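You operate a simulated robot arm through the tools that you are given. There is no shell and no other tool. Be economical: measure what you need, move in short steps, check, and stop when the job is done.

The job below is to be done with a simulated robot arm. You get a single attempt, and the scene is never put back.

TASK
Replace the hose tag that reads SPOILT with the blue tag.
Fine: spoilt tag in the parts tin, lid back on; leave the good tag on its hose.

It is judged by the outcome, as a careful person would: the job done as asked, and still so three seconds after it is handed in. It fails if anything else is knocked over, pushed out of place, dropped, spilled or broken. A push-on lid holds only when it is set on centred and level and pressed home; a screw cap is set on level and turned clockwise until tight.

THE ROBOT
A 7-joint arm with a two-finger parallel gripper, fixed in place. Base frame: the origin is at the foot of the arm, x ahead of it, y to its left, z up; the work surface is at about z = 900. Units: mm, degrees, N and s.
With the tool pointing down near the work surface it reaches from about 240 to 680 mm from the base axis. Its first joint turns from -66.0 to 66.0 degrees. Payload 2.4 kg.
The TCP is the grasp point between the finger pads, 30 mm short of the fingertips. In the tool frame z runs along the fingers and y along their closing line. Largest opening 94 mm; finger width 28, thickness 10; the body of the gripper, 50 by 96 mm, starts 55 mm behind the TCP.
Orientation is that of the tool frame in the base frame, as a unit quaternion [w, x, y, z]. With the fingers straight down and closing along the base's y, the tool's x points along the base's -x, its y along +y and its z along -z.

THE INTERFACE
- The arm moves only by the tool jog_arm. Its arguments are lists of equal length, an entry for each row: "translation": the shift along the base's x, y, z in units of 150 mm (1.0 is 150 mm), a list of three; "dr": the turn, a rotation vector about the base's x, y, z in units of 45 degrees (1.0 is 45 degrees), a list of three. In form: {"translation": [[dx, dy, dz], ...], "dr": [[wx, wy, wz], ...]}. A call has 1 to 20 rows; each row is the pose to reach, as a shift and turn from the pose commanded when the call began. "claw" is the gripper command, from -1 (shut) to 1 (fully open), values between in proportion, set as the call begins (left out, the last holds). A call with a number of a shift or a turn outside -1 to 1 is refused whole. A row lasts 0.2 s, in which the tool goes at most 50 mm and 8.6 degrees; a call with a longer step from one row to the next is refused whole, and so is a gripper value outside its range. A pose out of reach is approached as far as the arm can. The call stops where the force on the tool passes 70 N (or 10 N more than at its start, if that is more) or the arm is blocked; 0.2 s more then pass. The fingers move at their own pace (about 153 mm/s each) and stop on an object; they squeeze with about 33 N. The grip force told is the motor's: it shows also when the fingers shut on nothing. Time passes only in rows, and 0.2 s behind the last, so rows that repeat a pose let the fingers close. It gives the time, the measured TCP pose, the force on the tool (base axes), the opening and the grip force at its end, in the units of the frame above (readings bear some noise), with the torque about the TCP (base axes, N m) and any sound that the robot's microphone picked up.
- Cameras (640 x 400 px; columns grow to the right, rows downward): "scene" is fixed at [52.3, 487, 1449.6]; the picture's right is [-0.58, -0.81, 0.00], its down [-0.42, 0.30, -0.86] and it looks along [0.70, -0.50, -0.51] (base axes); focal length 346 px, centre (320, 200). "wrist" rides on the gripper at [76, 14, -103] in the tool frame; the picture's right is [-0.18, 0.98, 0.00], its down [-0.75, -0.14, -0.64] and it looks along [-0.63, -0.12, 0.77] (tool axes); focal length 243 px, centre (320, 200). There is no depth. A picture from a camera that has moved, and an enlarged one, comes with that camera's place and axes in the base frame and with its lens.
- camera(camera): a new picture of that camera. No time passes.
- enlarge(camera, box): a new picture of the part [left, top, right, bottom] of that camera's present view, enlarged. No time passes.
- sign_off(): hands the job in; it is judged then, once.

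Go step by step. Nothing tells you positions but the pictures and the camera data: compare them with the known pose of the tool, close in by small moves and look again before you grip or let go. The budget is 120 turns and 68 pictures, counting those below and the enlarged ones. Unless the task says otherwise, let go and move clear before handing in, and close with one line.

The tools are called after "Emit:" by a JSON object that holds its "fn" and its "kwargs". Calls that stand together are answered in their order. jog_arm: Moves the arm, as the interface text tells. Its arguments: {"type":"object","properties":{"translation":{"type":"array"},"dr":{"type":"array"},"claw":{"type":"number"}},"required":["translation","dr"]} The other tools are called the same way: camera (camera) takes a picture; enlarge (camera, box) takes an enlarged picture of a part of a camera's view; sign_off () hands the job in.

At the start:

```text
time_s: 0.0
tool_pos: [292.3, 198.0, 1199.9]
orientation: [-0.001, -0.001, 1.0, 0.0]
force: [-0.3, -0.2, 0.1]
wrist_torque: [-0.02, 0.04, 0.0]
opening: 94.1
grip_force: 0.0
```

scene: 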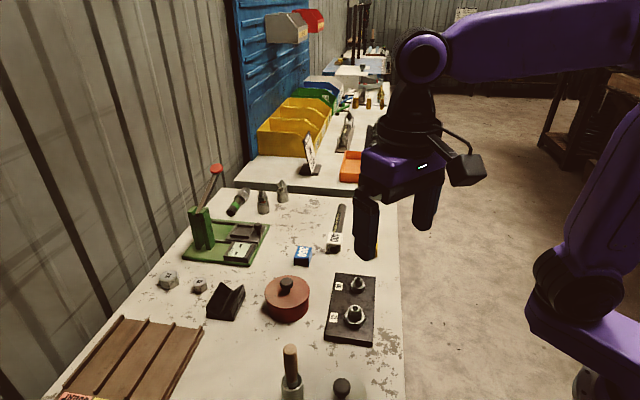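
wrist: 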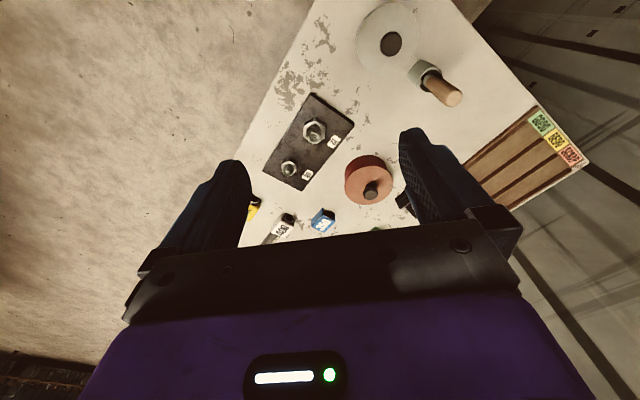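

I see a bench with a plate with two fittings, a red lidded tin, a blue tag, and a tagged hose partly hidden by the gripper. I'll look closer first.

Emit:
{"fn": "enlarge", "kwargs": {"camera": "scene", "box": [250, 180, 410, 280]}}

Emit:
{"fn": "enlarge", "kwargs": {"camera": "scene", "box": [240, 250, 400, 350]}}

Emit:
{"fn": "enlarge", "kwargs": {"camera": "wrist", "box": [230, 80, 430, 250]}}

```text
4.00 times, centred on (330, 230) of scene
camera zoom: at [52.3, 487.0, 1449.6], right [-0.58, -0.81, 0.0], down [-0.42, 0.3, -0.86], along [0.7, -0.5, -0.51], focal length 1384 px, centre (280, 80)
```

zoom: 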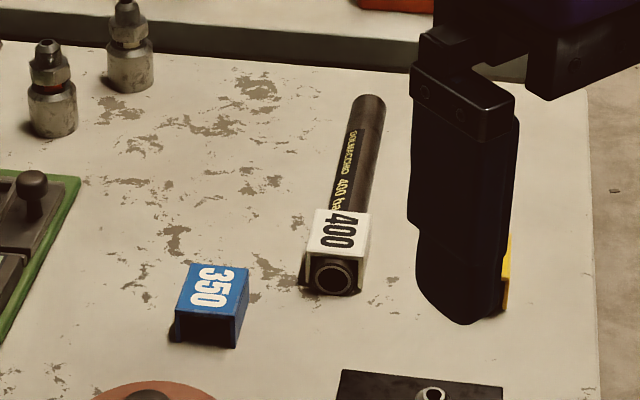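

```text
4.00 times, centred on (320, 300) of scene
camera zoom: at [52.3, 487.0, 1449.6], right [-0.58, -0.81, 0.0], down [-0.42, 0.3, -0.86], along [0.7, -0.5, -0.51], focal length 1384 px, centre (320, -200)
```

zoom: 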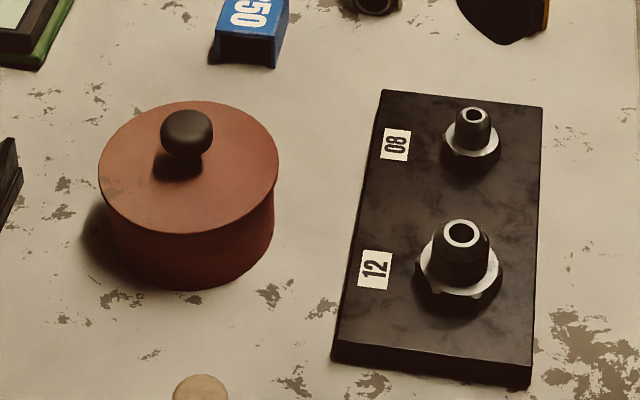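

```text
2.35 times, centred on (330, 165) of wrist
camera zoom: at [216.2, 214.0, 1302.4], right [0.18, 0.98, 0.0], down [0.75, -0.14, 0.64], along [0.63, -0.12, -0.77], focal length 571 px, centre (296, 282)
```

zoom: 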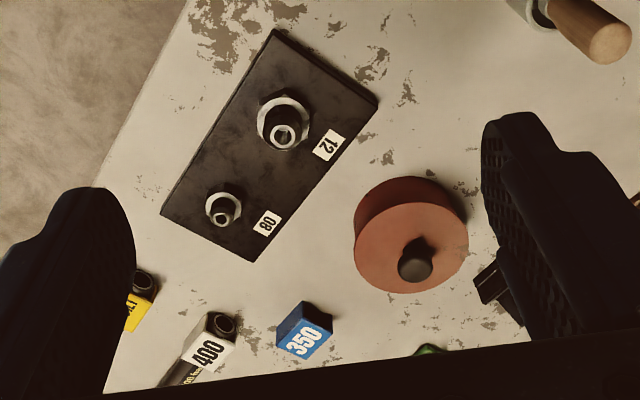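

A second, yellow-tagged hose is hidden behind the finger. I'll shift the arm toward -y to see it from both cameras.

Emit:
{"fn": "jog_arm", "kwargs": {"translation": [[0, -0.3, 0], [0, -0.6, 0], [0, -0.9, 0], [0, -1.0, 0], [0, -1.0, 0]], "dr": [[0, 0, 0], [0, 0, 0], [0, 0, 0], [0, 0, 0], [0, 0, 0]]}}

Emit:
{"fn": "camera", "kwargs": {"camera": "scene"}}

Emit:
{"fn": "enlarge", "kwargs": {"camera": "scene", "box": [280, 190, 408, 270]}}

Emit:
{"fn": "camera", "kwargs": {"camera": "wrist"}}

```text
time_s: 1.2
tool_pos: [291.4, 48.0, 1199.1]
orientation: [0.0, -0.001, 1.0, 0.0]
force: [-0.3, -0.8, 0.1]
wrist_torque: [0.01, 0.0, 0.04]
opening: 94.1
grip_force: 0.1
```

```text
62 pictures are left
```

scene: 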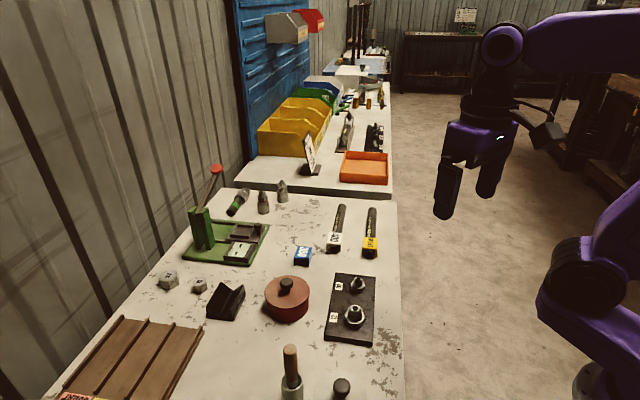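

```text
5.00 times, centred on (344, 230) of scene
camera zoom: at [52.3, 487.0, 1449.6], right [-0.58, -0.81, 0.0], down [-0.42, 0.3, -0.86], along [0.7, -0.5, -0.51], focal length 1730 px, centre (200, 50)
```

zoom: 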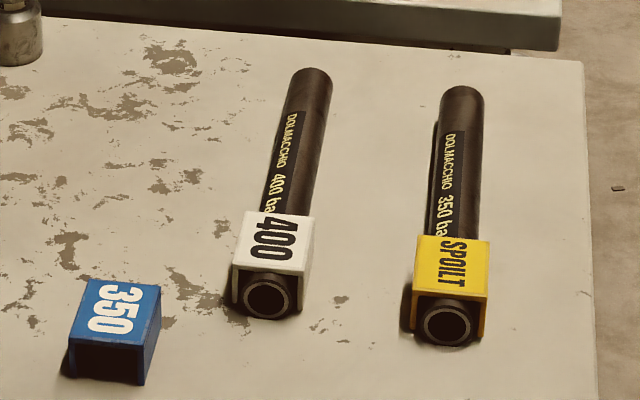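

```text
60 pictures are left
camera wrist: at [216.0, 63.4, 1302.8], right [0.18, 0.98, 0.0], down [0.75, -0.14, 0.64], along [0.63, -0.12, -0.77], focal length 243 px, centre (320, 200)
```

wrist: 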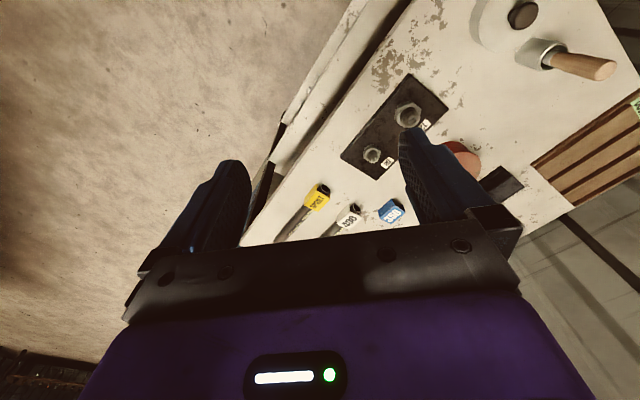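

The spoilt tag is yellow (350 bar hose), with its centre at about (527,-3). The blue 350 tag is near (600,148), and the red lidded tin is near (495,250). I'll go look at the tin's knob first.

Emit:
{"fn": "jog_arm", "kwargs": {"translation": [[0.15, 0.25, 0], [0.3, 0.5, 0], [0.5, 0.75, 0], [0.7, 1.0, 0], [0.7, 1.0, 0]], "dr": [[0, 0, 0], [0, 0, 0], [0, 0, 0], [0, 0, 0], [0, 0, 0]]}}

Emit:
{"fn": "jog_arm", "kwargs": {"translation": [[0, 0.2, -0.25], [0, 0.4, -0.5], [0, 0.45, -0.75], [0, 0.45, -0.8], [0, 0.45, -0.8]], "dr": [[0, 0, 0], [0, 0, 0], [0, 0, 0], [0, 0, 0], [0, 0, 0]]}}

Emit:
{"fn": "camera", "kwargs": {"camera": "wrist"}}

```text
time_s: 2.4
tool_pos: [398.1, 198.2, 1201.0]
orientation: [0.0, 0.0, 1.0, 0.001]
force: [-0.4, 0.0, -0.3]
wrist_torque: [0.0, 0.01, -0.01]
opening: 94.2
grip_force: 0.1
```

```text
time_s: 3.6
tool_pos: [396.5, 266.4, 1079.6]
orientation: [0.0, 0.001, 1.0, 0.0]
force: [-0.4, 0.5, 0.6]
wrist_torque: [0.02, 0.0, 0.01]
opening: 93.8
grip_force: 0.1
```

```text
59 pictures are left
camera wrist: at [321.7, 281.7, 1182.5], right [0.18, 0.98, 0.0], down [0.75, -0.14, 0.64], along [0.63, -0.12, -0.77], focal length 243 px, centre (320, 200)
```

wrist: 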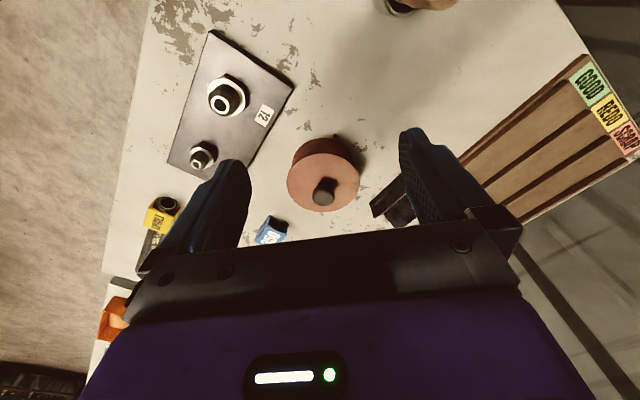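

The lid centre is at about (485,255) and its top is near z 950. I'll move over it, staying above the knob, and check from both views.

Emit:
{"fn": "jog_arm", "kwargs": {"translation": [[0.25, -0.03, 0], [0.45, -0.07, -0.1], [0.57, -0.07, -0.25], [0.57, -0.07, -0.3], [0.57, -0.07, -0.3]], "dr": [[0, 0, 0], [0, 0, 0], [0, 0, 0], [0, 0, 0], [0, 0, 0]]}}

Emit:
{"fn": "camera", "kwargs": {"camera": "wrist"}}

Emit:
{"fn": "enlarge", "kwargs": {"camera": "scene", "box": [220, 220, 380, 320]}}

```text
time_s: 4.8
tool_pos: [482.2, 256.6, 1034.9]
orientation: [0.0, 0.0, 1.0, -0.001]
force: [-0.5, -0.4, 1.0]
wrist_torque: [-0.02, 0.01, 0.02]
opening: 93.7
grip_force: 0.1
```

```text
58 pictures are left
camera wrist: at [406.9, 271.3, 1137.8], right [0.18, 0.98, 0.0], down [0.75, -0.14, 0.64], along [0.63, -0.12, -0.77], focal length 243 px, centre (320, 200)
```

wrist: 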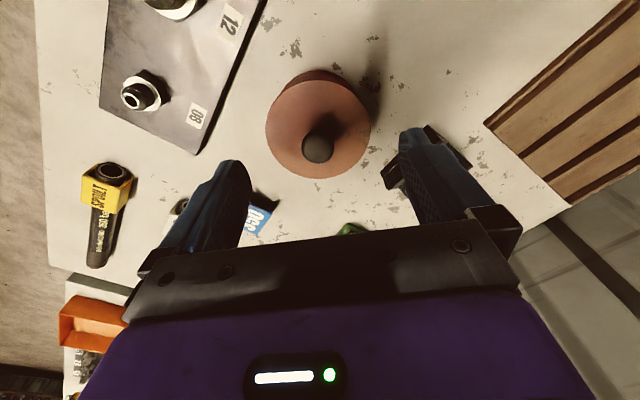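

```text
4.00 times, centred on (300, 270) of scene
camera zoom: at [52.3, 487.0, 1449.6], right [-0.58, -0.81, 0.0], down [-0.42, 0.3, -0.86], along [0.7, -0.5, -0.51], focal length 1384 px, centre (400, -80)
```

zoom: 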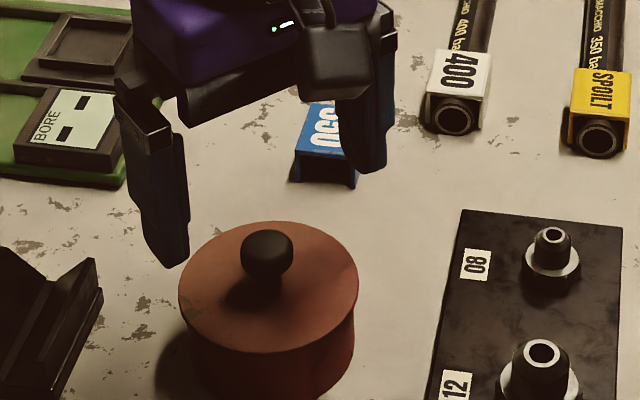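

The lid is centred near (482,255) with its top at about z 957, and the knob is about 24 mm wide at z 970–994. I'll lower the fingers around the knob and close.

Emit:
{"fn": "jog_arm", "kwargs": {"translation": [[0, -0.01, -0.1], [0, -0.01, -0.2], [0, -0.01, -0.27], [0, -0.01, -0.27]], "dr": [[0, 0, 0], [0, 0, 0], [0, 0, 0], [0, 0, 0]], "claw": 0.1}}

Emit:
{"fn": "camera", "kwargs": {"camera": "wrist"}}

Emit:
{"fn": "enlarge", "kwargs": {"camera": "scene", "box": [240, 230, 352, 300]}}

```text
time_s: 5.8
tool_pos: [482.9, 253.5, 994.7]
orientation: [0.001, 0.0, 1.0, 0.0]
force: [0.3, -0.6, -0.9]
wrist_torque: [-0.02, -0.03, -0.01]
opening: 51.9
grip_force: 0.0
```

```text
56 pictures are left
camera wrist: at [406.7, 269.6, 1097.2], right [0.18, 0.98, 0.0], down [0.75, -0.14, 0.64], along [0.63, -0.12, -0.77], focal length 243 px, centre (320, 200)
```

wrist: 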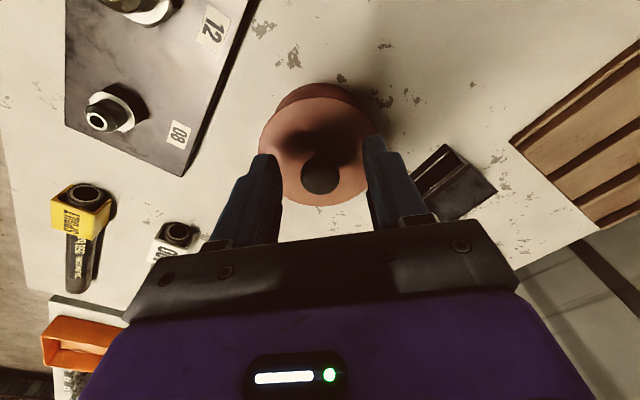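

```text
5.71 times, centred on (296, 265) of scene
camera zoom: at [52.3, 487.0, 1449.6], right [-0.58, -0.81, 0.0], down [-0.42, 0.3, -0.86], along [0.7, -0.5, -0.51], focal length 1977 px, centre (457, -171)
```

zoom: 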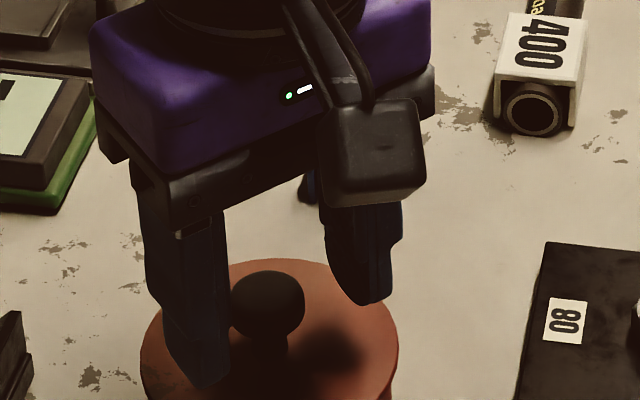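

The knob sits between the fingers and is centred. I'll lower slightly and close.

Emit:
{"fn": "jog_arm", "kwargs": {"translation": [[0, 0.005, -0.02], [0, 0.005, -0.02], [0, 0.005, -0.02]], "dr": [[0, 0, 0], [0, 0, 0], [0, 0, 0]], "claw": -1}}

Emit:
{"fn": "jog_arm", "kwargs": {"translation": [[0, 0, 0.02], [0, 0, 0.05], [0, 0, 0.1], [0, 0, 0.15], [0, 0, 0.15]], "dr": [[0, 0, 0], [0, 0, 0], [0, 0, 0], [0, 0, 0], [0, 0, 0]]}}

Emit:
{"fn": "enlarge", "kwargs": {"camera": "scene", "box": [220, 210, 380, 320]}}

```text
time_s: 6.6
tool_pos: [484.0, 253.4, 994.0]
orientation: [0.002, 0.001, 1.0, 0.001]
force: [-9.5, -12.4, 38.0]
wrist_torque: [-0.51, -0.24, -0.23]
opening: 23.3
grip_force: 32.8
```

```text
time_s: 7.8
tool_pos: [483.3, 255.8, 1013.9]
orientation: [0.0, 0.0, 1.0, 0.0]
force: [0.4, -0.6, -1.3]
wrist_torque: [0.01, 0.04, 0.02]
opening: 23.3
grip_force: 33.4
```

```text
3.64 times, centred on (300, 265) of scene
camera zoom: at [52.3, 487.0, 1449.6], right [-0.58, -0.81, 0.0], down [-0.42, 0.3, -0.86], along [0.7, -0.5, -0.51], focal length 1258 px, centre (393, -36)
```

zoom: 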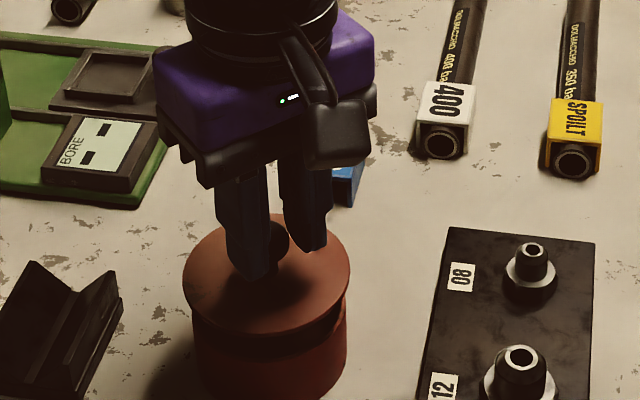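

The lid is off, held by the knob; it seats with TCP at about (483,255,994). I'll lift it and carry it to the free spot near (460,360).

Emit:
{"fn": "jog_arm", "kwargs": {"translation": [[0, 0, 0.2], [0, 0, 0.4], [-0.05, 0.25, 0.4], [-0.1, 0.5, 0.4], [-0.15, 0.7, 0.4], [-0.15, 0.7, 0.4]], "dr": [[0, 0, 0], [0, 0, 0], [0, 0, 0], [0, 0, 0], [0, 0, 0], [0, 0, 0]]}}

Emit:
{"fn": "camera", "kwargs": {"camera": "scene"}}

Emit:
{"fn": "camera", "kwargs": {"camera": "wrist"}}

```text
time_s: 9.2
tool_pos: [459.2, 358.9, 1074.0]
orientation: [0.0, -0.001, 1.0, 0.0]
force: [0.2, 0.8, -0.4]
wrist_torque: [-0.03, 0.02, 0.0]
opening: 23.0
grip_force: 32.8
```

```text
53 pictures are left
```

scene: 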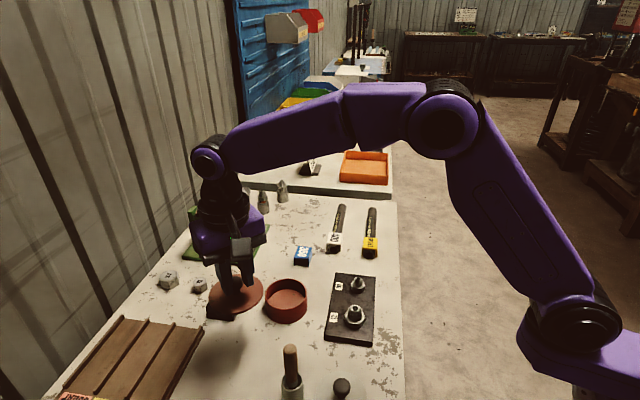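

```text
52 pictures are left
camera wrist: at [383.4, 375.1, 1176.5], right [0.18, 0.98, 0.0], down [0.75, -0.14, 0.64], along [0.63, -0.12, -0.77], focal length 243 px, centre (320, 200)
```

wrist: 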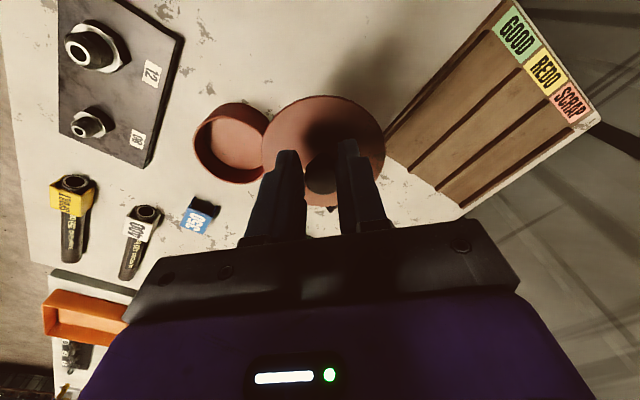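

The tin is open and stayed put. I'll lower the lid at the free spot and feel for the table near z 945.

Emit:
{"fn": "jog_arm", "kwargs": {"translation": [[0, 0, -0.3], [0, 0, -0.6], [0, 0, -0.7], [0, 0, -0.75], [0, 0, -0.78], [0, 0, -0.78]], "dr": [[0, 0, 0], [0, 0, 0], [0, 0, 0], [0, 0, 0], [0, 0, 0], [0, 0, 0]]}}

Emit:
{"fn": "enlarge", "kwargs": {"camera": "scene", "box": [170, 250, 330, 350]}}

```text
time_s: 10.6
tool_pos: [460.5, 359.9, 957.8]
orientation: [0.001, 0.0, 1.0, 0.0]
force: [-5.4, -5.3, 20.6]
wrist_torque: [-0.1, 0.08, -0.02]
opening: 23.2
grip_force: 33.4
```

```text
4.00 times, centred on (250, 300) of scene
camera zoom: at [51.8, 486.6, 1449.7], right [-0.58, -0.81, 0.0], down [-0.42, 0.3, -0.86], along [0.7, -0.5, -0.51], focal length 1384 px, centre (600, -200)
```

zoom: 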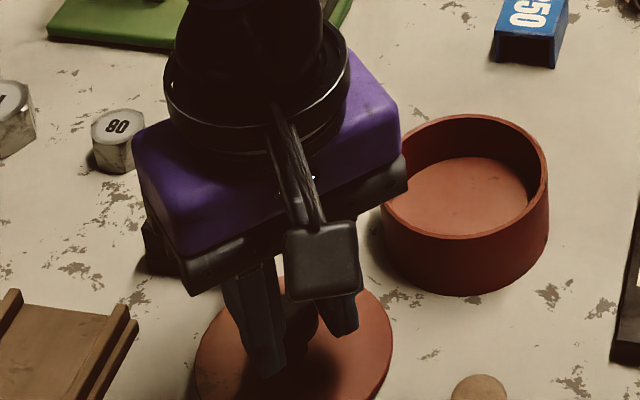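

The lid is in contact with the bench at TCP z 958. I'll open and rise clear.

Emit:
{"fn": "jog_arm", "kwargs": {"translation": [[0, 0, 0.01], [0, 0, 0.01], [0, 0, 0.01]], "dr": [[0, 0, 0], [0, 0, 0], [0, 0, 0]], "claw": 0.1}}

Emit:
{"fn": "jog_arm", "kwargs": {"translation": [[0, 0, 0.1], [0, 0, 0.3], [0, 0, 0.6], [0, 0, 0.9], [0, 0, 0.9]], "dr": [[0, 0, 0], [0, 0, 0], [0, 0, 0], [0, 0, 0], [0, 0, 0]]}}

Emit:
{"fn": "camera", "kwargs": {"camera": "wrist"}}

```text
time_s: 11.4
tool_pos: [460.1, 358.3, 958.1]
orientation: [0.001, 0.0, 1.0, 0.0]
force: [0.1, 0.0, -0.3]
wrist_torque: [0.03, 0.0, -0.02]
opening: 51.9
grip_force: 0.0
```

```text
time_s: 12.6
tool_pos: [460.2, 359.6, 1094.7]
orientation: [0.0, 0.0, 1.0, 0.001]
force: [0.0, -0.1, 0.2]
wrist_torque: [-0.01, 0.03, 0.0]
opening: 51.9
grip_force: 0.0
```

```text
50 pictures are left
camera wrist: at [384.1, 374.8, 1196.5], right [0.18, 0.98, 0.0], down [0.75, -0.14, 0.64], along [0.63, -0.12, -0.77], focal length 243 px, centre (320, 200)
```

wrist: 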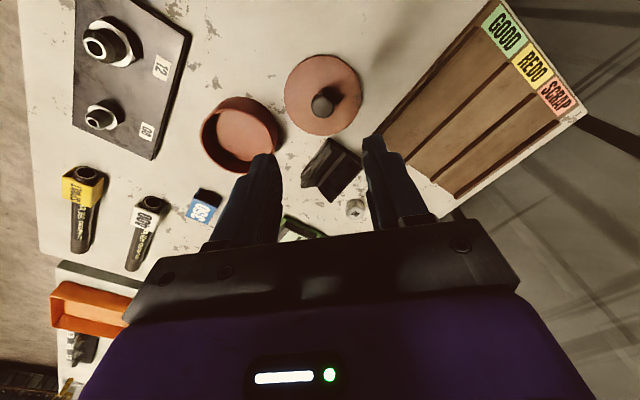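

The lid is resting flat. Next I'll swing over to view the yellow tag, turning the gripper 45° so it closes across the hose.

Emit:
{"fn": "jog_arm", "kwargs": {"translation": [[0, -0.25, 0], [0, -0.5, 0], [0, -0.75, 0], [0, -1, 0], [0, -1, 0]], "dr": [[0, 0, -0.15], [0, 0, -0.3], [0, 0, -0.45], [0, 0, -0.5], [0, 0, -0.5]], "claw": 0.3}}

Emit:
{"fn": "jog_arm", "kwargs": {"translation": [[0, -0.25, 0], [0, -0.5, 0], [0.05, -0.75, -0.1], [0.09, -0.88, -0.3], [0.09, -0.88, -0.3]], "dr": [[0, 0, -0.15], [0, 0, -0.3], [0, 0, -0.45], [0, 0, -0.5], [0, 0, -0.5]]}}

Emit:
{"fn": "camera", "kwargs": {"camera": "wrist"}}

```text
time_s: 13.8
tool_pos: [460.6, 209.9, 1092.0]
orientation: [0.0, 0.195, 0.981, 0.0]
force: [-0.4, -0.6, 0.2]
wrist_torque: [0.07, 0.0, -0.02]
opening: 61.0
grip_force: 0.1
```

```text
time_s: 15.0
tool_pos: [473.8, 78.0, 1046.9]
orientation: [0.0, 0.383, 0.924, 0.0]
force: [0.3, 0.0, -0.4]
wrist_torque: [-0.03, 0.01, -0.01]
opening: 61.2
grip_force: 0.1
```

```text
49 pictures are left
camera wrist: at [429.8, 142.8, 1150.0], right [0.83, 0.56, 0.0], down [0.43, -0.63, 0.64], along [0.36, -0.53, -0.77], focal length 243 px, centre (320, 200)
```

wrist: 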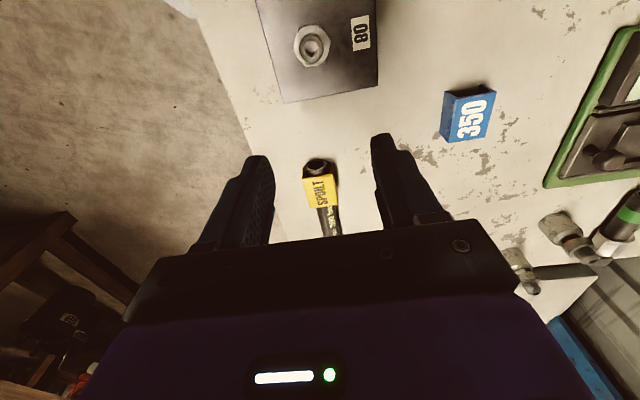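

Emit:
{"fn": "enlarge", "kwargs": {"camera": "wrist", "box": [256, 140, 384, 240]}}

Emit:
{"fn": "enlarge", "kwargs": {"camera": "wrist", "box": [420, 70, 516, 150]}}

```text
4.00 times, centred on (320, 190) of wrist
camera zoom: at [429.8, 142.8, 1150.0], right [0.83, 0.56, 0.0], down [0.43, -0.63, 0.64], along [0.36, -0.53, -0.77], focal length 970 px, centre (320, 240)
```

zoom: 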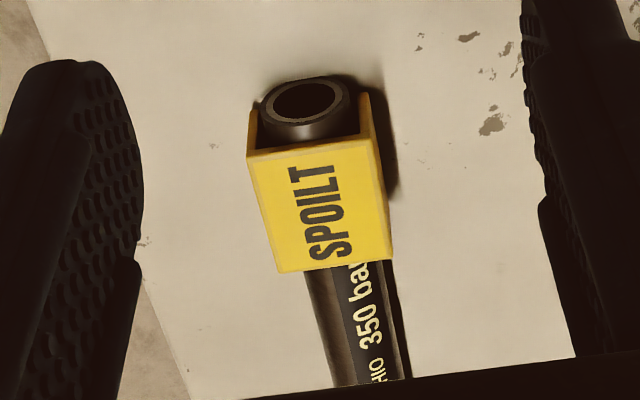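

```text
5.00 times, centred on (468, 110) of wrist
camera zoom: at [429.8, 142.8, 1150.0], right [0.83, 0.56, 0.0], down [0.43, -0.63, 0.64], along [0.36, -0.53, -0.77], focal length 1213 px, centre (-420, 650)
```

zoom: 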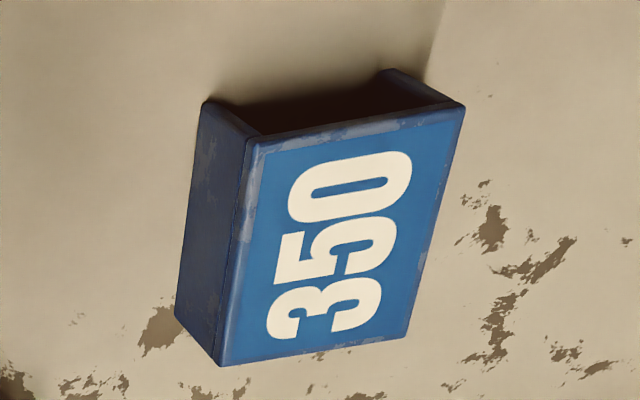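

The yellow tag's top is centred near (527,0), with its length along -45°, and the gripper yaw matches. I'll move above it and check alignment before descending.

Emit:
{"fn": "jog_arm", "kwargs": {"translation": [[0.15, -0.2, 0], [0.3, -0.45, -0.1], [0.355, -0.52, -0.3], [0.355, -0.52, -0.45], [0.355, -0.52, -0.45]], "dr": [[0, 0, 0], [0, 0, 0], [0, 0, 0], [0, 0, 0], [0, 0, 0]]}}

Emit:
{"fn": "camera", "kwargs": {"camera": "wrist"}}

Emit:
{"fn": "enlarge", "kwargs": {"camera": "scene", "box": [310, 190, 438, 270]}}

```text
time_s: 16.2
tool_pos: [527.6, 0.8, 980.1]
orientation: [0.0, 0.383, 0.924, -0.001]
force: [1.3, 0.2, -0.1]
wrist_torque: [0.0, 0.0, -0.03]
opening: 61.2
grip_force: 0.2
```

```text
46 pictures are left
camera wrist: at [483.8, 65.1, 1083.1], right [0.83, 0.56, 0.0], down [0.43, -0.63, 0.64], along [0.36, -0.53, -0.77], focal length 243 px, centre (320, 200)
```

wrist: 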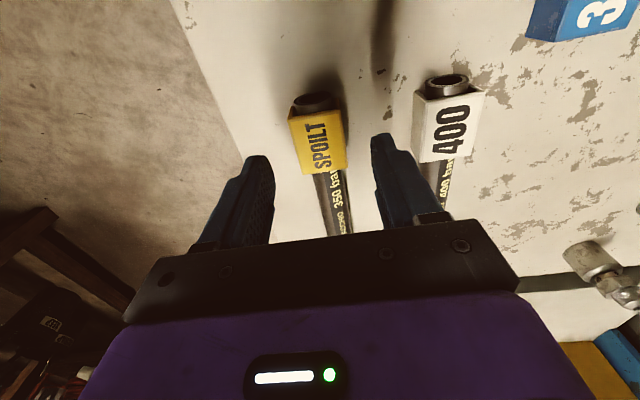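

```text
5.00 times, centred on (374, 230) of scene
camera zoom: at [52.3, 487.0, 1449.6], right [-0.58, -0.81, 0.0], down [-0.42, 0.3, -0.86], along [0.7, -0.5, -0.51], focal length 1730 px, centre (50, 50)
```

zoom: 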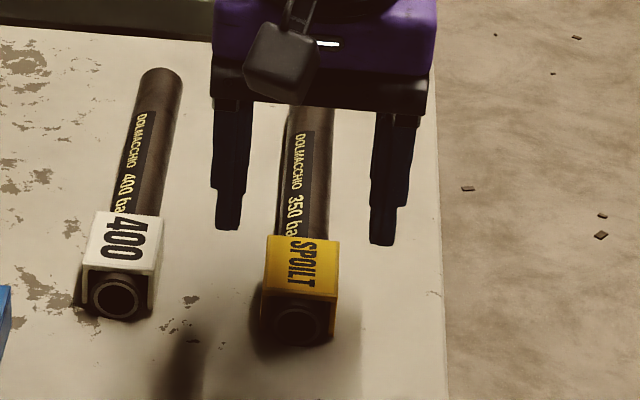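

The alignment is good (about 1–2 mm across). I'll descend with a small correction, then check before closing.

Emit:
{"fn": "jog_arm", "kwargs": {"translation": [[-0.008, -0.008, -0.1], [-0.008, -0.008, -0.2], [-0.008, -0.008, -0.28], [-0.008, -0.008, -0.28]], "dr": [[0, 0, 0], [0, 0, 0], [0, 0, 0], [0, 0, 0]]}}

Emit:
{"fn": "camera", "kwargs": {"camera": "wrist"}}

Emit:
{"fn": "enlarge", "kwargs": {"camera": "scene", "box": [310, 190, 438, 270]}}

```text
time_s: 17.2
tool_pos: [525.9, -1.0, 938.5]
orientation: [0.0, 0.383, 0.924, 0.0]
force: [0.9, -0.2, 0.3]
wrist_torque: [-0.03, -0.01, -0.01]
opening: 61.2
grip_force: 0.0
```

```text
44 pictures are left
camera wrist: at [482.0, 64.1, 1041.3], right [0.83, 0.56, 0.0], down [0.43, -0.63, 0.64], along [0.36, -0.53, -0.77], focal length 243 px, centre (320, 200)
```

wrist: 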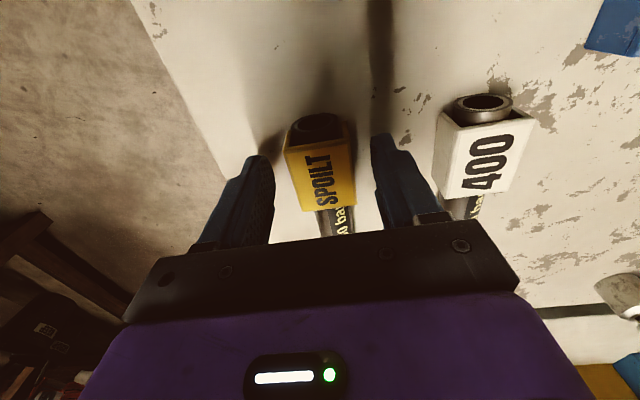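

```text
5.00 times, centred on (374, 230) of scene
camera zoom: at [52.3, 487.0, 1449.6], right [-0.58, -0.81, 0.0], down [-0.42, 0.3, -0.86], along [0.7, -0.5, -0.51], focal length 1730 px, centre (50, 50)
```

zoom: 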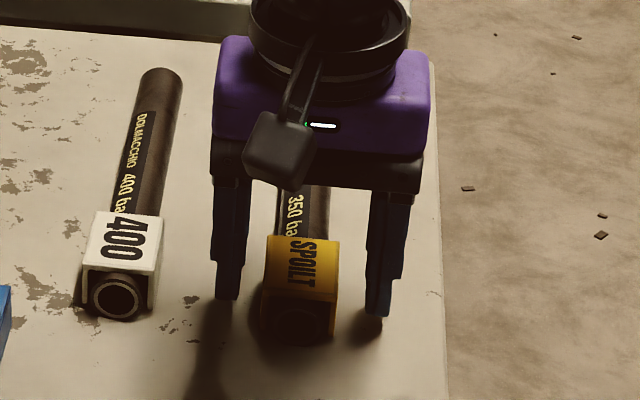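

The tag is centred between the fingers. I'll close, then lift a little and watch whether the hose stays.

Emit:
{"fn": "jog_arm", "kwargs": {"translation": [[0, 0, 0], [0, 0, 0], [0, 0, 0]], "dr": [[0, 0, 0], [0, 0, 0], [0, 0, 0]], "claw": -1}}

Emit:
{"fn": "jog_arm", "kwargs": {"translation": [[0, 0, 0.02], [0, 0, 0.04], [0, 0, 0.06], [0, 0, 0.06]], "dr": [[0, 0, 0], [0, 0, 0], [0, 0, 0], [0, 0, 0]]}}

Emit:
{"fn": "enlarge", "kwargs": {"camera": "scene", "box": [310, 190, 438, 270]}}

```text
time_s: 18.0
tool_pos: [525.6, -1.7, 938.4]
orientation: [0.0, 0.383, 0.924, 0.0]
force: [0.2, -0.2, -0.2]
wrist_torque: [0.0, 0.01, 0.01]
opening: 34.6
grip_force: 33.2
```

```text
time_s: 19.0
tool_pos: [524.8, -0.2, 948.2]
orientation: [-0.001, 0.383, 0.924, 0.001]
force: [0.5, 0.4, -1.5]
wrist_torque: [0.0, 0.0, 0.02]
opening: 34.7
grip_force: 33.2
```

```text
5.00 times, centred on (374, 230) of scene
camera zoom: at [52.3, 487.0, 1449.6], right [-0.58, -0.81, 0.0], down [-0.42, 0.3, -0.86], along [0.7, -0.5, -0.51], focal length 1730 px, centre (50, 50)
```

zoom: 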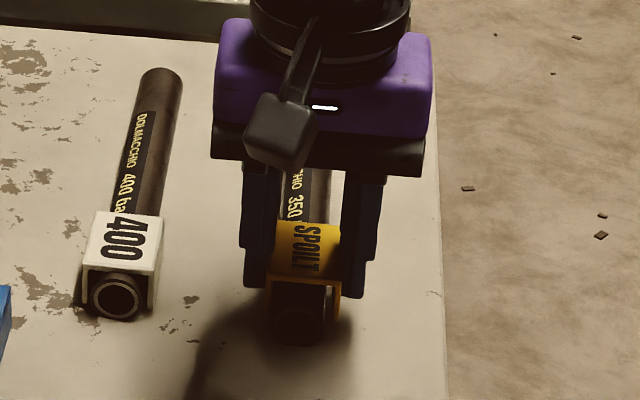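

The tag lifts off freely and the hose stays put. I'll raise it and carry it toward the tin.

Emit:
{"fn": "jog_arm", "kwargs": {"translation": [[0, 0, 0.2], [0, 0, 0.5], [0, 0, 0.8], [-0.05, 0.3, 0.8], [-0.1, 0.6, 0.8], [-0.15, 0.9, 0.8], [-0.2, 1, 0.8], [-0.2, 1, 0.8]], "dr": [[0, 0, 0], [0, 0, 0], [0, 0, 0], [0, 0, 0], [0, 0, 0], [0, 0, 0], [0, 0, 0], [0, 0, 0]]}}

Emit:
{"fn": "jog_arm", "kwargs": {"translation": [[-0.05, 0.25, 0], [-0.09, 0.5, 0], [-0.09, 0.7, -0.2], [-0.09, 0.7, -0.2]], "dr": [[0, 0, 0], [0, 0, 0], [0, 0, 0], [0, 0, 0]]}}

Emit:
{"fn": "camera", "kwargs": {"camera": "wrist"}}

Emit:
{"fn": "enlarge", "kwargs": {"camera": "scene", "box": [210, 220, 370, 320]}}

```text
time_s: 20.8
tool_pos: [495.6, 150.6, 1067.1]
orientation: [0.001, 0.383, 0.924, 0.001]
force: [-0.1, 0.5, 0.0]
wrist_torque: [-0.04, 0.02, 0.0]
opening: 34.5
grip_force: 33.3
```

```text
time_s: 21.8
tool_pos: [482.8, 253.8, 1037.3]
orientation: [-0.001, 0.382, 0.924, 0.0]
force: [-0.1, 0.0, 0.0]
wrist_torque: [0.02, 0.01, 0.02]
opening: 34.6
grip_force: 32.9
```

```text
41 pictures are left
camera wrist: at [438.6, 318.9, 1140.6], right [0.83, 0.56, 0.0], down [0.43, -0.63, 0.64], along [0.36, -0.53, -0.77], focal length 243 px, centre (320, 200)
```

wrist: 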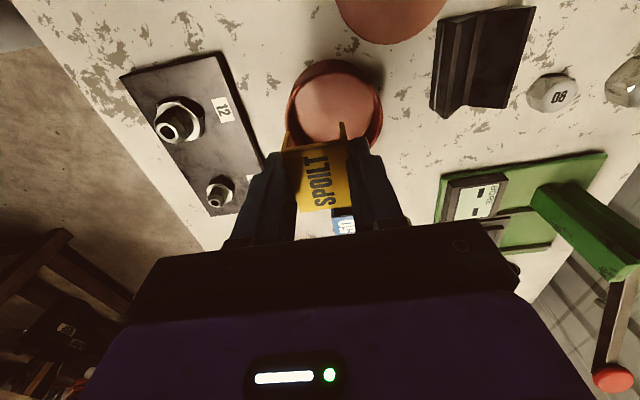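

```text
4.00 times, centred on (290, 270) of scene
camera zoom: at [52.2, 487.0, 1449.6], right [-0.58, -0.81, 0.0], down [-0.42, 0.3, -0.86], along [0.7, -0.5, -0.51], focal length 1384 px, centre (440, -80)
```

zoom: 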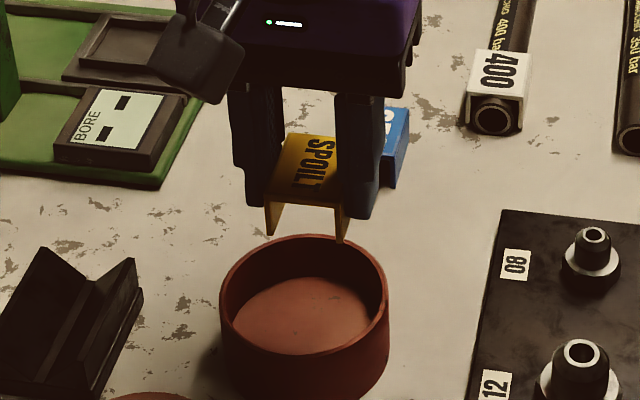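

The tag is over the tin, whose centre I take as (484,258). I'll shift slightly and lower it in.

Emit:
{"fn": "jog_arm", "kwargs": {"translation": [[0.01, 0.02, -0.1], [0.01, 0.025, -0.3], [0.01, 0.025, -0.5], [0.01, 0.025, -0.6], [0.01, 0.025, -0.63], [0.01, 0.025, -0.63]], "dr": [[0, 0, 0], [0, 0, 0], [0, 0, 0], [0, 0, 0], [0, 0, 0], [0, 0, 0]]}}

Emit:
{"fn": "camera", "kwargs": {"camera": "wrist"}}

Emit:
{"fn": "enlarge", "kwargs": {"camera": "scene", "box": [210, 220, 370, 320]}}

```text
time_s: 22.7
tool_pos: [483.9, 258.9, 971.2]
orientation: [0.002, 0.383, 0.924, 0.003]
force: [-3.9, -0.8, 16.6]
wrist_torque: [-0.25, 0.47, 0.0]
opening: 34.4
grip_force: 33.1
stopped in row 4: the force on the tool passed its limit at 101 N (the readings are from after the stop); the commanded pose is now the measured one
```

```text
39 pictures are left
camera wrist: at [440.9, 322.5, 1072.7], right [0.82, 0.56, 0.01], down [0.43, -0.63, 0.64], along [0.37, -0.53, -0.77], focal length 243 px, centre (320, 200)
```

wrist: 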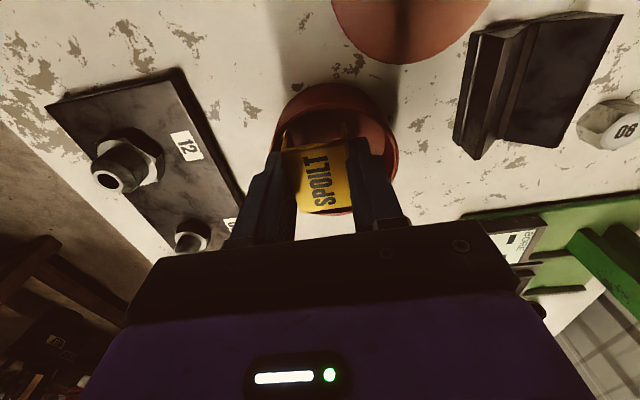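

```text
4.00 times, centred on (290, 270) of scene
camera zoom: at [51.9, 486.8, 1449.6], right [-0.58, -0.81, 0.0], down [-0.42, 0.3, -0.86], along [0.7, -0.5, -0.51], focal length 1384 px, centre (440, -80)
```

zoom: 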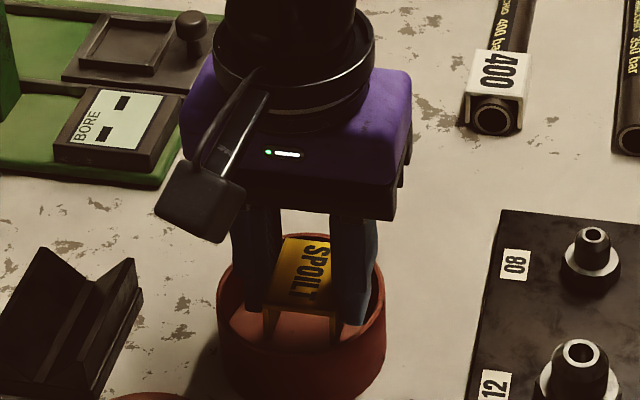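

The fingers met the tin rim at z 971 and the arm stopped. I'll lift off a little and look closely at the offset.

Emit:
{"fn": "jog_arm", "kwargs": {"translation": [[0, 0, 0.1], [0, 0, 0.2], [0, 0, 0.2]], "dr": [[0, 0, 0], [0, 0, 0], [0, 0, 0]]}}

Emit:
{"fn": "enlarge", "kwargs": {"camera": "wrist", "box": [240, 50, 432, 240]}}

Emit:
{"fn": "enlarge", "kwargs": {"camera": "scene", "box": [240, 240, 336, 330]}}

```text
time_s: 23.5
tool_pos: [484.7, 257.3, 998.9]
orientation: [0.001, 0.383, 0.924, 0.002]
force: [0.1, -0.2, -0.1]
wrist_torque: [-0.02, 0.0, -0.02]
opening: 34.5
grip_force: 32.9
```

```text
2.11 times, centred on (336, 145) of wrist
camera zoom: at [441.4, 322.1, 1101.6], right [0.83, 0.56, 0.01], down [0.43, -0.63, 0.64], along [0.37, -0.53, -0.77], focal length 511 px, centre (286, 316)
```

zoom: 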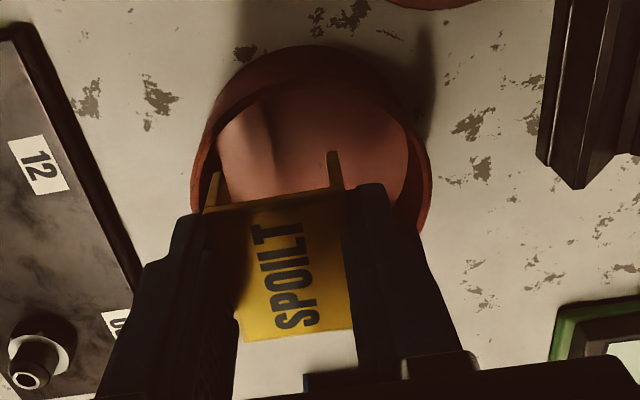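

```text
4.44 times, centred on (288, 285) of scene
camera zoom: at [52.3, 487.0, 1449.6], right [-0.58, -0.81, 0.0], down [-0.42, 0.3, -0.86], along [0.7, -0.5, -0.51], focal length 1538 px, centre (462, -178)
```

zoom: 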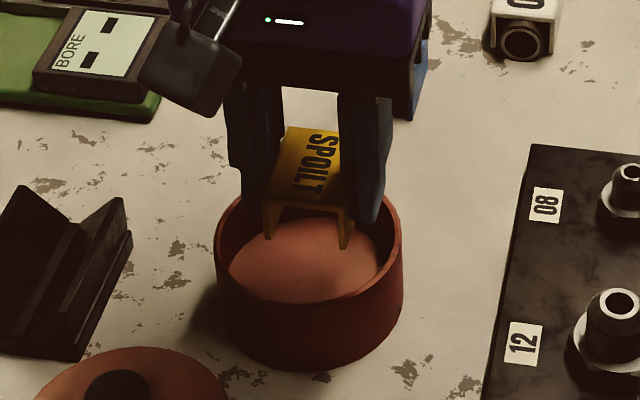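

Working back from the contact, the rim is nearer z 941, which puts the tin centre around (490,256). I'll shift there, hover just above the rim and look again.

Emit:
{"fn": "jog_arm", "kwargs": {"translation": [[0.02, -0.005, 0], [0.04, -0.005, -0.05], [0.04, -0.005, -0.11], [0.04, -0.005, -0.11]], "dr": [[0, 0, 0], [0, 0, 0], [0, 0, 0], [0, 0, 0]]}}

Emit:
{"fn": "enlarge", "kwargs": {"camera": "wrist", "box": [224, 60, 432, 240]}}

Emit:
{"fn": "enlarge", "kwargs": {"camera": "scene", "box": [240, 240, 336, 330]}}

```text
time_s: 24.5
tool_pos: [491.2, 257.2, 983.0]
orientation: [0.002, 0.382, 0.924, 0.002]
force: [-0.2, -0.1, 0.3]
wrist_torque: [-0.03, 0.01, 0.0]
opening: 34.6
grip_force: 32.8
```

```text
2.22 times, centred on (328, 150) of wrist
camera zoom: at [447.2, 321.8, 1085.1], right [0.83, 0.56, 0.0], down [0.43, -0.63, 0.64], along [0.37, -0.53, -0.77], focal length 539 px, centre (302, 311)
```

zoom: 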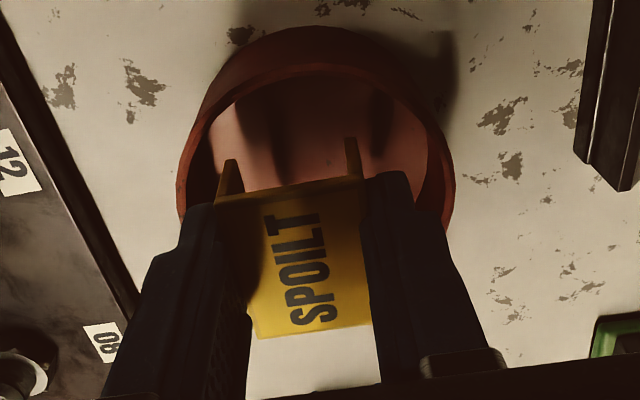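

```text
4.44 times, centred on (288, 285) of scene
camera zoom: at [52.3, 487.0, 1449.6], right [-0.58, -0.81, 0.0], down [-0.42, 0.3, -0.86], along [0.7, -0.5, -0.51], focal length 1538 px, centre (462, -178)
```

zoom: 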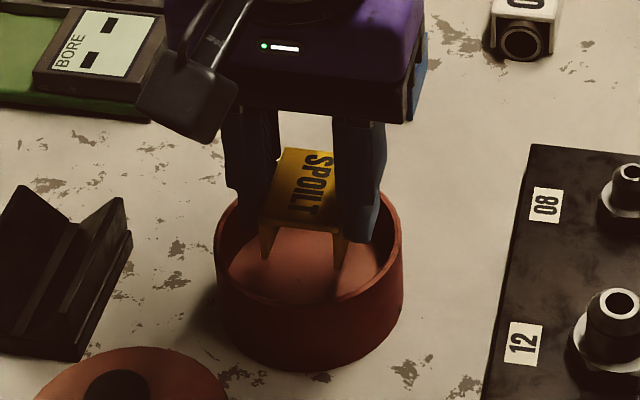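

The fingers look centred within a couple of mm. I'll nudge 1 mm and descend slowly into the tin.

Emit:
{"fn": "jog_arm", "kwargs": {"translation": [[0.008, 0.008, -0.02], [0.008, 0.008, -0.04], [0.008, 0.008, -0.06], [0.008, 0.008, -0.08], [0.008, 0.008, -0.1], [0.008, 0.008, -0.12], [0.008, 0.008, -0.14], [0.008, 0.008, -0.17], [0.008, 0.008, -0.2], [0.008, 0.008, -0.23], [0.008, 0.008, -0.25]], "dr": [[0, 0, 0], [0, 0, 0], [0, 0, 0], [0, 0, 0], [0, 0, 0], [0, 0, 0], [0, 0, 0], [0, 0, 0], [0, 0, 0], [0, 0, 0], [0, 0, 0]]}}

Emit:
{"fn": "enlarge", "kwargs": {"camera": "scene", "box": [240, 240, 336, 330]}}

Emit:
{"fn": "enlarge", "kwargs": {"camera": "wrist", "box": [224, 60, 432, 240]}}

```text
time_s: 26.9
tool_pos: [492.3, 258.5, 946.0]
orientation: [0.003, 0.383, 0.924, 0.003]
force: [-7.5, -4.4, 29.4]
wrist_torque: [-0.17, 0.26, -0.02]
opening: 34.9
grip_force: 32.7
```

```text
4.44 times, centred on (288, 285) of scene
camera zoom: at [51.6, 486.6, 1449.7], right [-0.58, -0.81, 0.0], down [-0.42, 0.3, -0.86], along [0.7, -0.5, -0.51], focal length 1538 px, centre (462, -178)
```

zoom: 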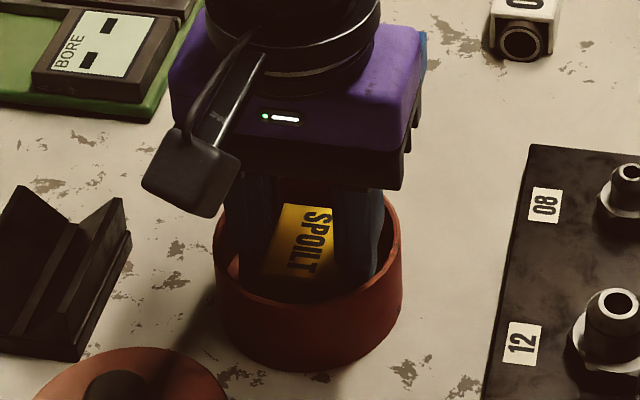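

```text
2.22 times, centred on (328, 150) of wrist
camera zoom: at [448.1, 322.9, 1049.4], right [0.83, 0.56, 0.01], down [0.43, -0.64, 0.64], along [0.37, -0.53, -0.77], focal length 539 px, centre (302, 311)
```

zoom: 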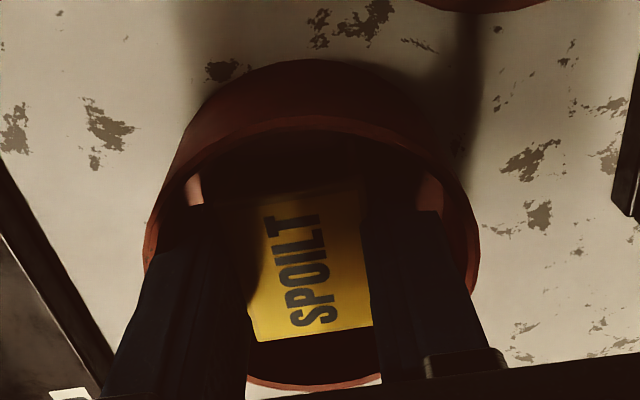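

The tag is resting on the tin floor. I'll open just a little and withdraw straight up.

Emit:
{"fn": "jog_arm", "kwargs": {"translation": [[0, 0, 0.005], [0, 0, 0.005], [0, 0, 0.005]], "dr": [[0, 0, 0], [0, 0, 0], [0, 0, 0]], "claw": -0.12}}

Emit:
{"fn": "jog_arm", "kwargs": {"translation": [[0, 0, 0.05], [0, 0, 0.15], [0, 0, 0.35], [0, 0, 0.6], [0, 0, 0.8], [0, 0, 0.8]], "dr": [[0, 0, 0], [0, 0, 0], [0, 0, 0], [0, 0, 0], [0, 0, 0], [0, 0, 0]]}}

Emit:
{"fn": "enlarge", "kwargs": {"camera": "scene", "box": [200, 240, 336, 340]}}

Emit:
{"fn": "camera", "kwargs": {"camera": "wrist"}}

```text
time_s: 27.7
tool_pos: [492.6, 258.9, 945.4]
orientation: [0.002, 0.383, 0.924, 0.002]
force: [0.2, 0.3, -0.2]
wrist_torque: [-0.03, 0.03, 0.03]
opening: 41.0
grip_force: 0.0
```

```text
time_s: 29.1
tool_pos: [492.6, 258.8, 1066.4]
orientation: [0.002, 0.382, 0.924, 0.002]
force: [-0.7, 0.0, 0.5]
wrist_torque: [0.01, 0.01, -0.03]
opening: 41.4
grip_force: 0.0
```

```text
4.00 times, centred on (268, 290) of scene
camera zoom: at [52.3, 487.0, 1449.6], right [-0.58, -0.81, 0.0], down [-0.42, 0.3, -0.86], along [0.7, -0.5, -0.51], focal length 1384 px, centre (528, -160)
```

zoom: 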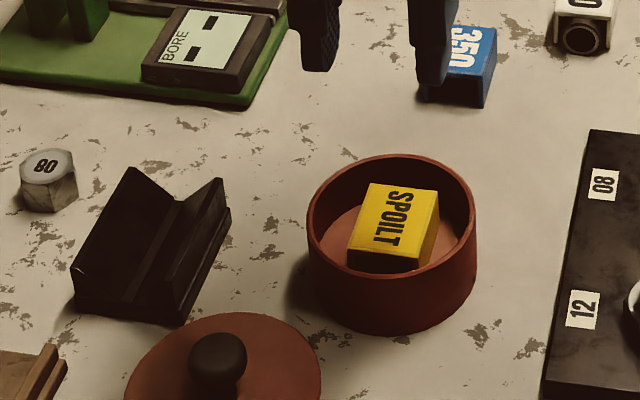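

```text
30 pictures are left
camera wrist: at [447.9, 323.6, 1168.6], right [0.83, 0.56, 0.0], down [0.43, -0.63, 0.64], along [0.37, -0.53, -0.77], focal length 243 px, centre (320, 200)
```

wrist: 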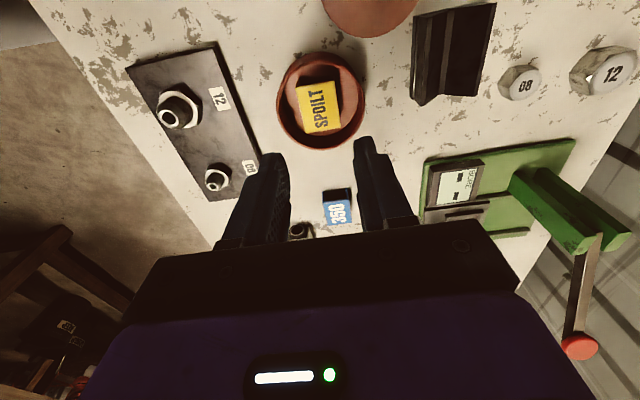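

The spoilt tag lies flat in the tin. Next is the blue tag, centred near (592.5,149) at the same yaw; I'll move above it.

Emit:
{"fn": "jog_arm", "kwargs": {"translation": [[0.17, -0.18, 0], [0.34, -0.36, 0], [0.5, -0.55, -0.05], [0.666, -0.732, -0.2], [0.666, -0.732, -0.45], [0.666, -0.732, -0.54], [0.666, -0.732, -0.54]], "dr": [[0, 0, 0], [0, 0, 0], [0, 0, 0], [0, 0, 0], [0, 0, 0], [0, 0, 0], [0, 0, 0]], "claw": 0.3}}

Emit:
{"fn": "enlarge", "kwargs": {"camera": "wrist", "box": [224, 60, 432, 240]}}

Emit:
{"fn": "enlarge", "kwargs": {"camera": "scene", "box": [250, 190, 378, 270]}}

```text
time_s: 30.7
tool_pos: [592.4, 147.5, 983.0]
orientation: [0.002, 0.382, 0.924, 0.002]
force: [0.9, -0.1, -0.1]
wrist_torque: [-0.03, 0.0, 0.01]
opening: 60.9
grip_force: 0.1
```

```text
2.22 times, centred on (328, 150) of wrist
camera zoom: at [548.3, 213.4, 1086.3], right [0.83, 0.56, 0.01], down [0.43, -0.63, 0.64], along [0.37, -0.53, -0.77], focal length 539 px, centre (302, 311)
```

zoom: 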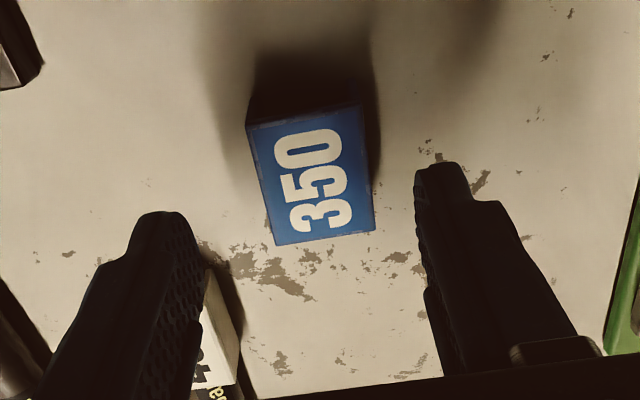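

```text
5.00 times, centred on (314, 230) of scene
camera zoom: at [52.3, 487.0, 1449.6], right [-0.58, -0.81, 0.0], down [-0.42, 0.3, -0.86], along [0.7, -0.5, -0.51], focal length 1730 px, centre (350, 50)
```

zoom: 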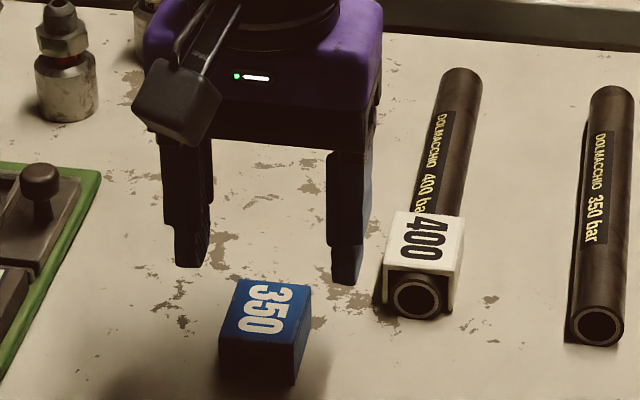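

The blue tag is about 3 mm off across the fingers, well inside the opening. I'll correct that and a tiny tilt, lower to z 939.5 and close.

Emit:
{"fn": "jog_arm", "kwargs": {"translation": [[0.014, 0.02, -0.1], [0.014, 0.02, -0.2], [0.014, 0.02, -0.29], [0.014, 0.02, -0.29]], "dr": [[-0.0025, 0.0066, 0], [-0.0025, 0.0066, 0], [-0.0025, 0.0066, 0], [-0.0025, 0.0066, 0]]}}

Emit:
{"fn": "jog_arm", "kwargs": {"translation": [[0, 0, 0], [0, 0, 0], [0, 0, 0]], "dr": [[0, 0, 0], [0, 0, 0], [0, 0, 0]], "claw": -1}}

Emit:
{"fn": "jog_arm", "kwargs": {"translation": [[0, 0, 0.1], [0, 0, 0.3], [0, 0, 0.6], [0, 0, 0.6]], "dr": [[0, 0, 0], [0, 0, 0], [0, 0, 0], [0, 0, 0]]}}

Emit:
{"fn": "enlarge", "kwargs": {"camera": "wrist", "box": [224, 60, 432, 240]}}

```text
time_s: 31.7
tool_pos: [595.2, 150.5, 940.5]
orientation: [0.0, 0.383, 0.924, -0.001]
force: [-1.3, 0.4, 0.4]
wrist_torque: [0.01, 0.0, 0.02]
opening: 61.3
grip_force: 0.0
```

```text
time_s: 32.5
tool_pos: [594.6, 152.7, 940.6]
orientation: [0.0, 0.383, 0.924, 0.0]
force: [0.0, -0.4, 0.4]
wrist_torque: [-0.04, -0.05, 0.03]
opening: 34.7
grip_force: 33.1
```

```text
time_s: 33.5
tool_pos: [595.2, 150.8, 1030.5]
orientation: [-0.001, 0.383, 0.924, 0.0]
force: [0.3, 0.1, 0.1]
wrist_torque: [-0.04, -0.01, -0.01]
opening: 34.6
grip_force: 33.5
```

```text
2.22 times, centred on (328, 150) of wrist
camera zoom: at [551.6, 216.8, 1133.7], right [0.83, 0.56, 0.0], down [0.43, -0.63, 0.64], along [0.36, -0.53, -0.77], focal length 539 px, centre (302, 311)
```

zoom: 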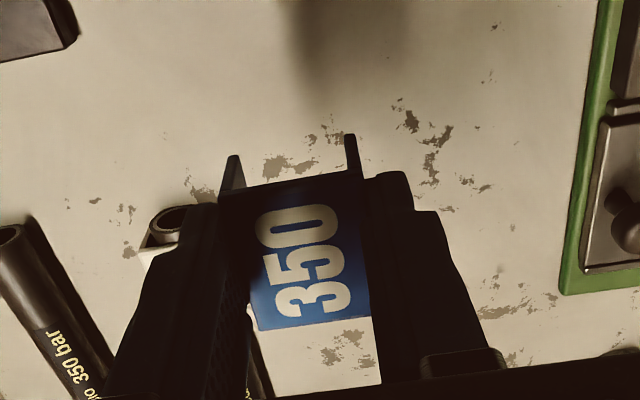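

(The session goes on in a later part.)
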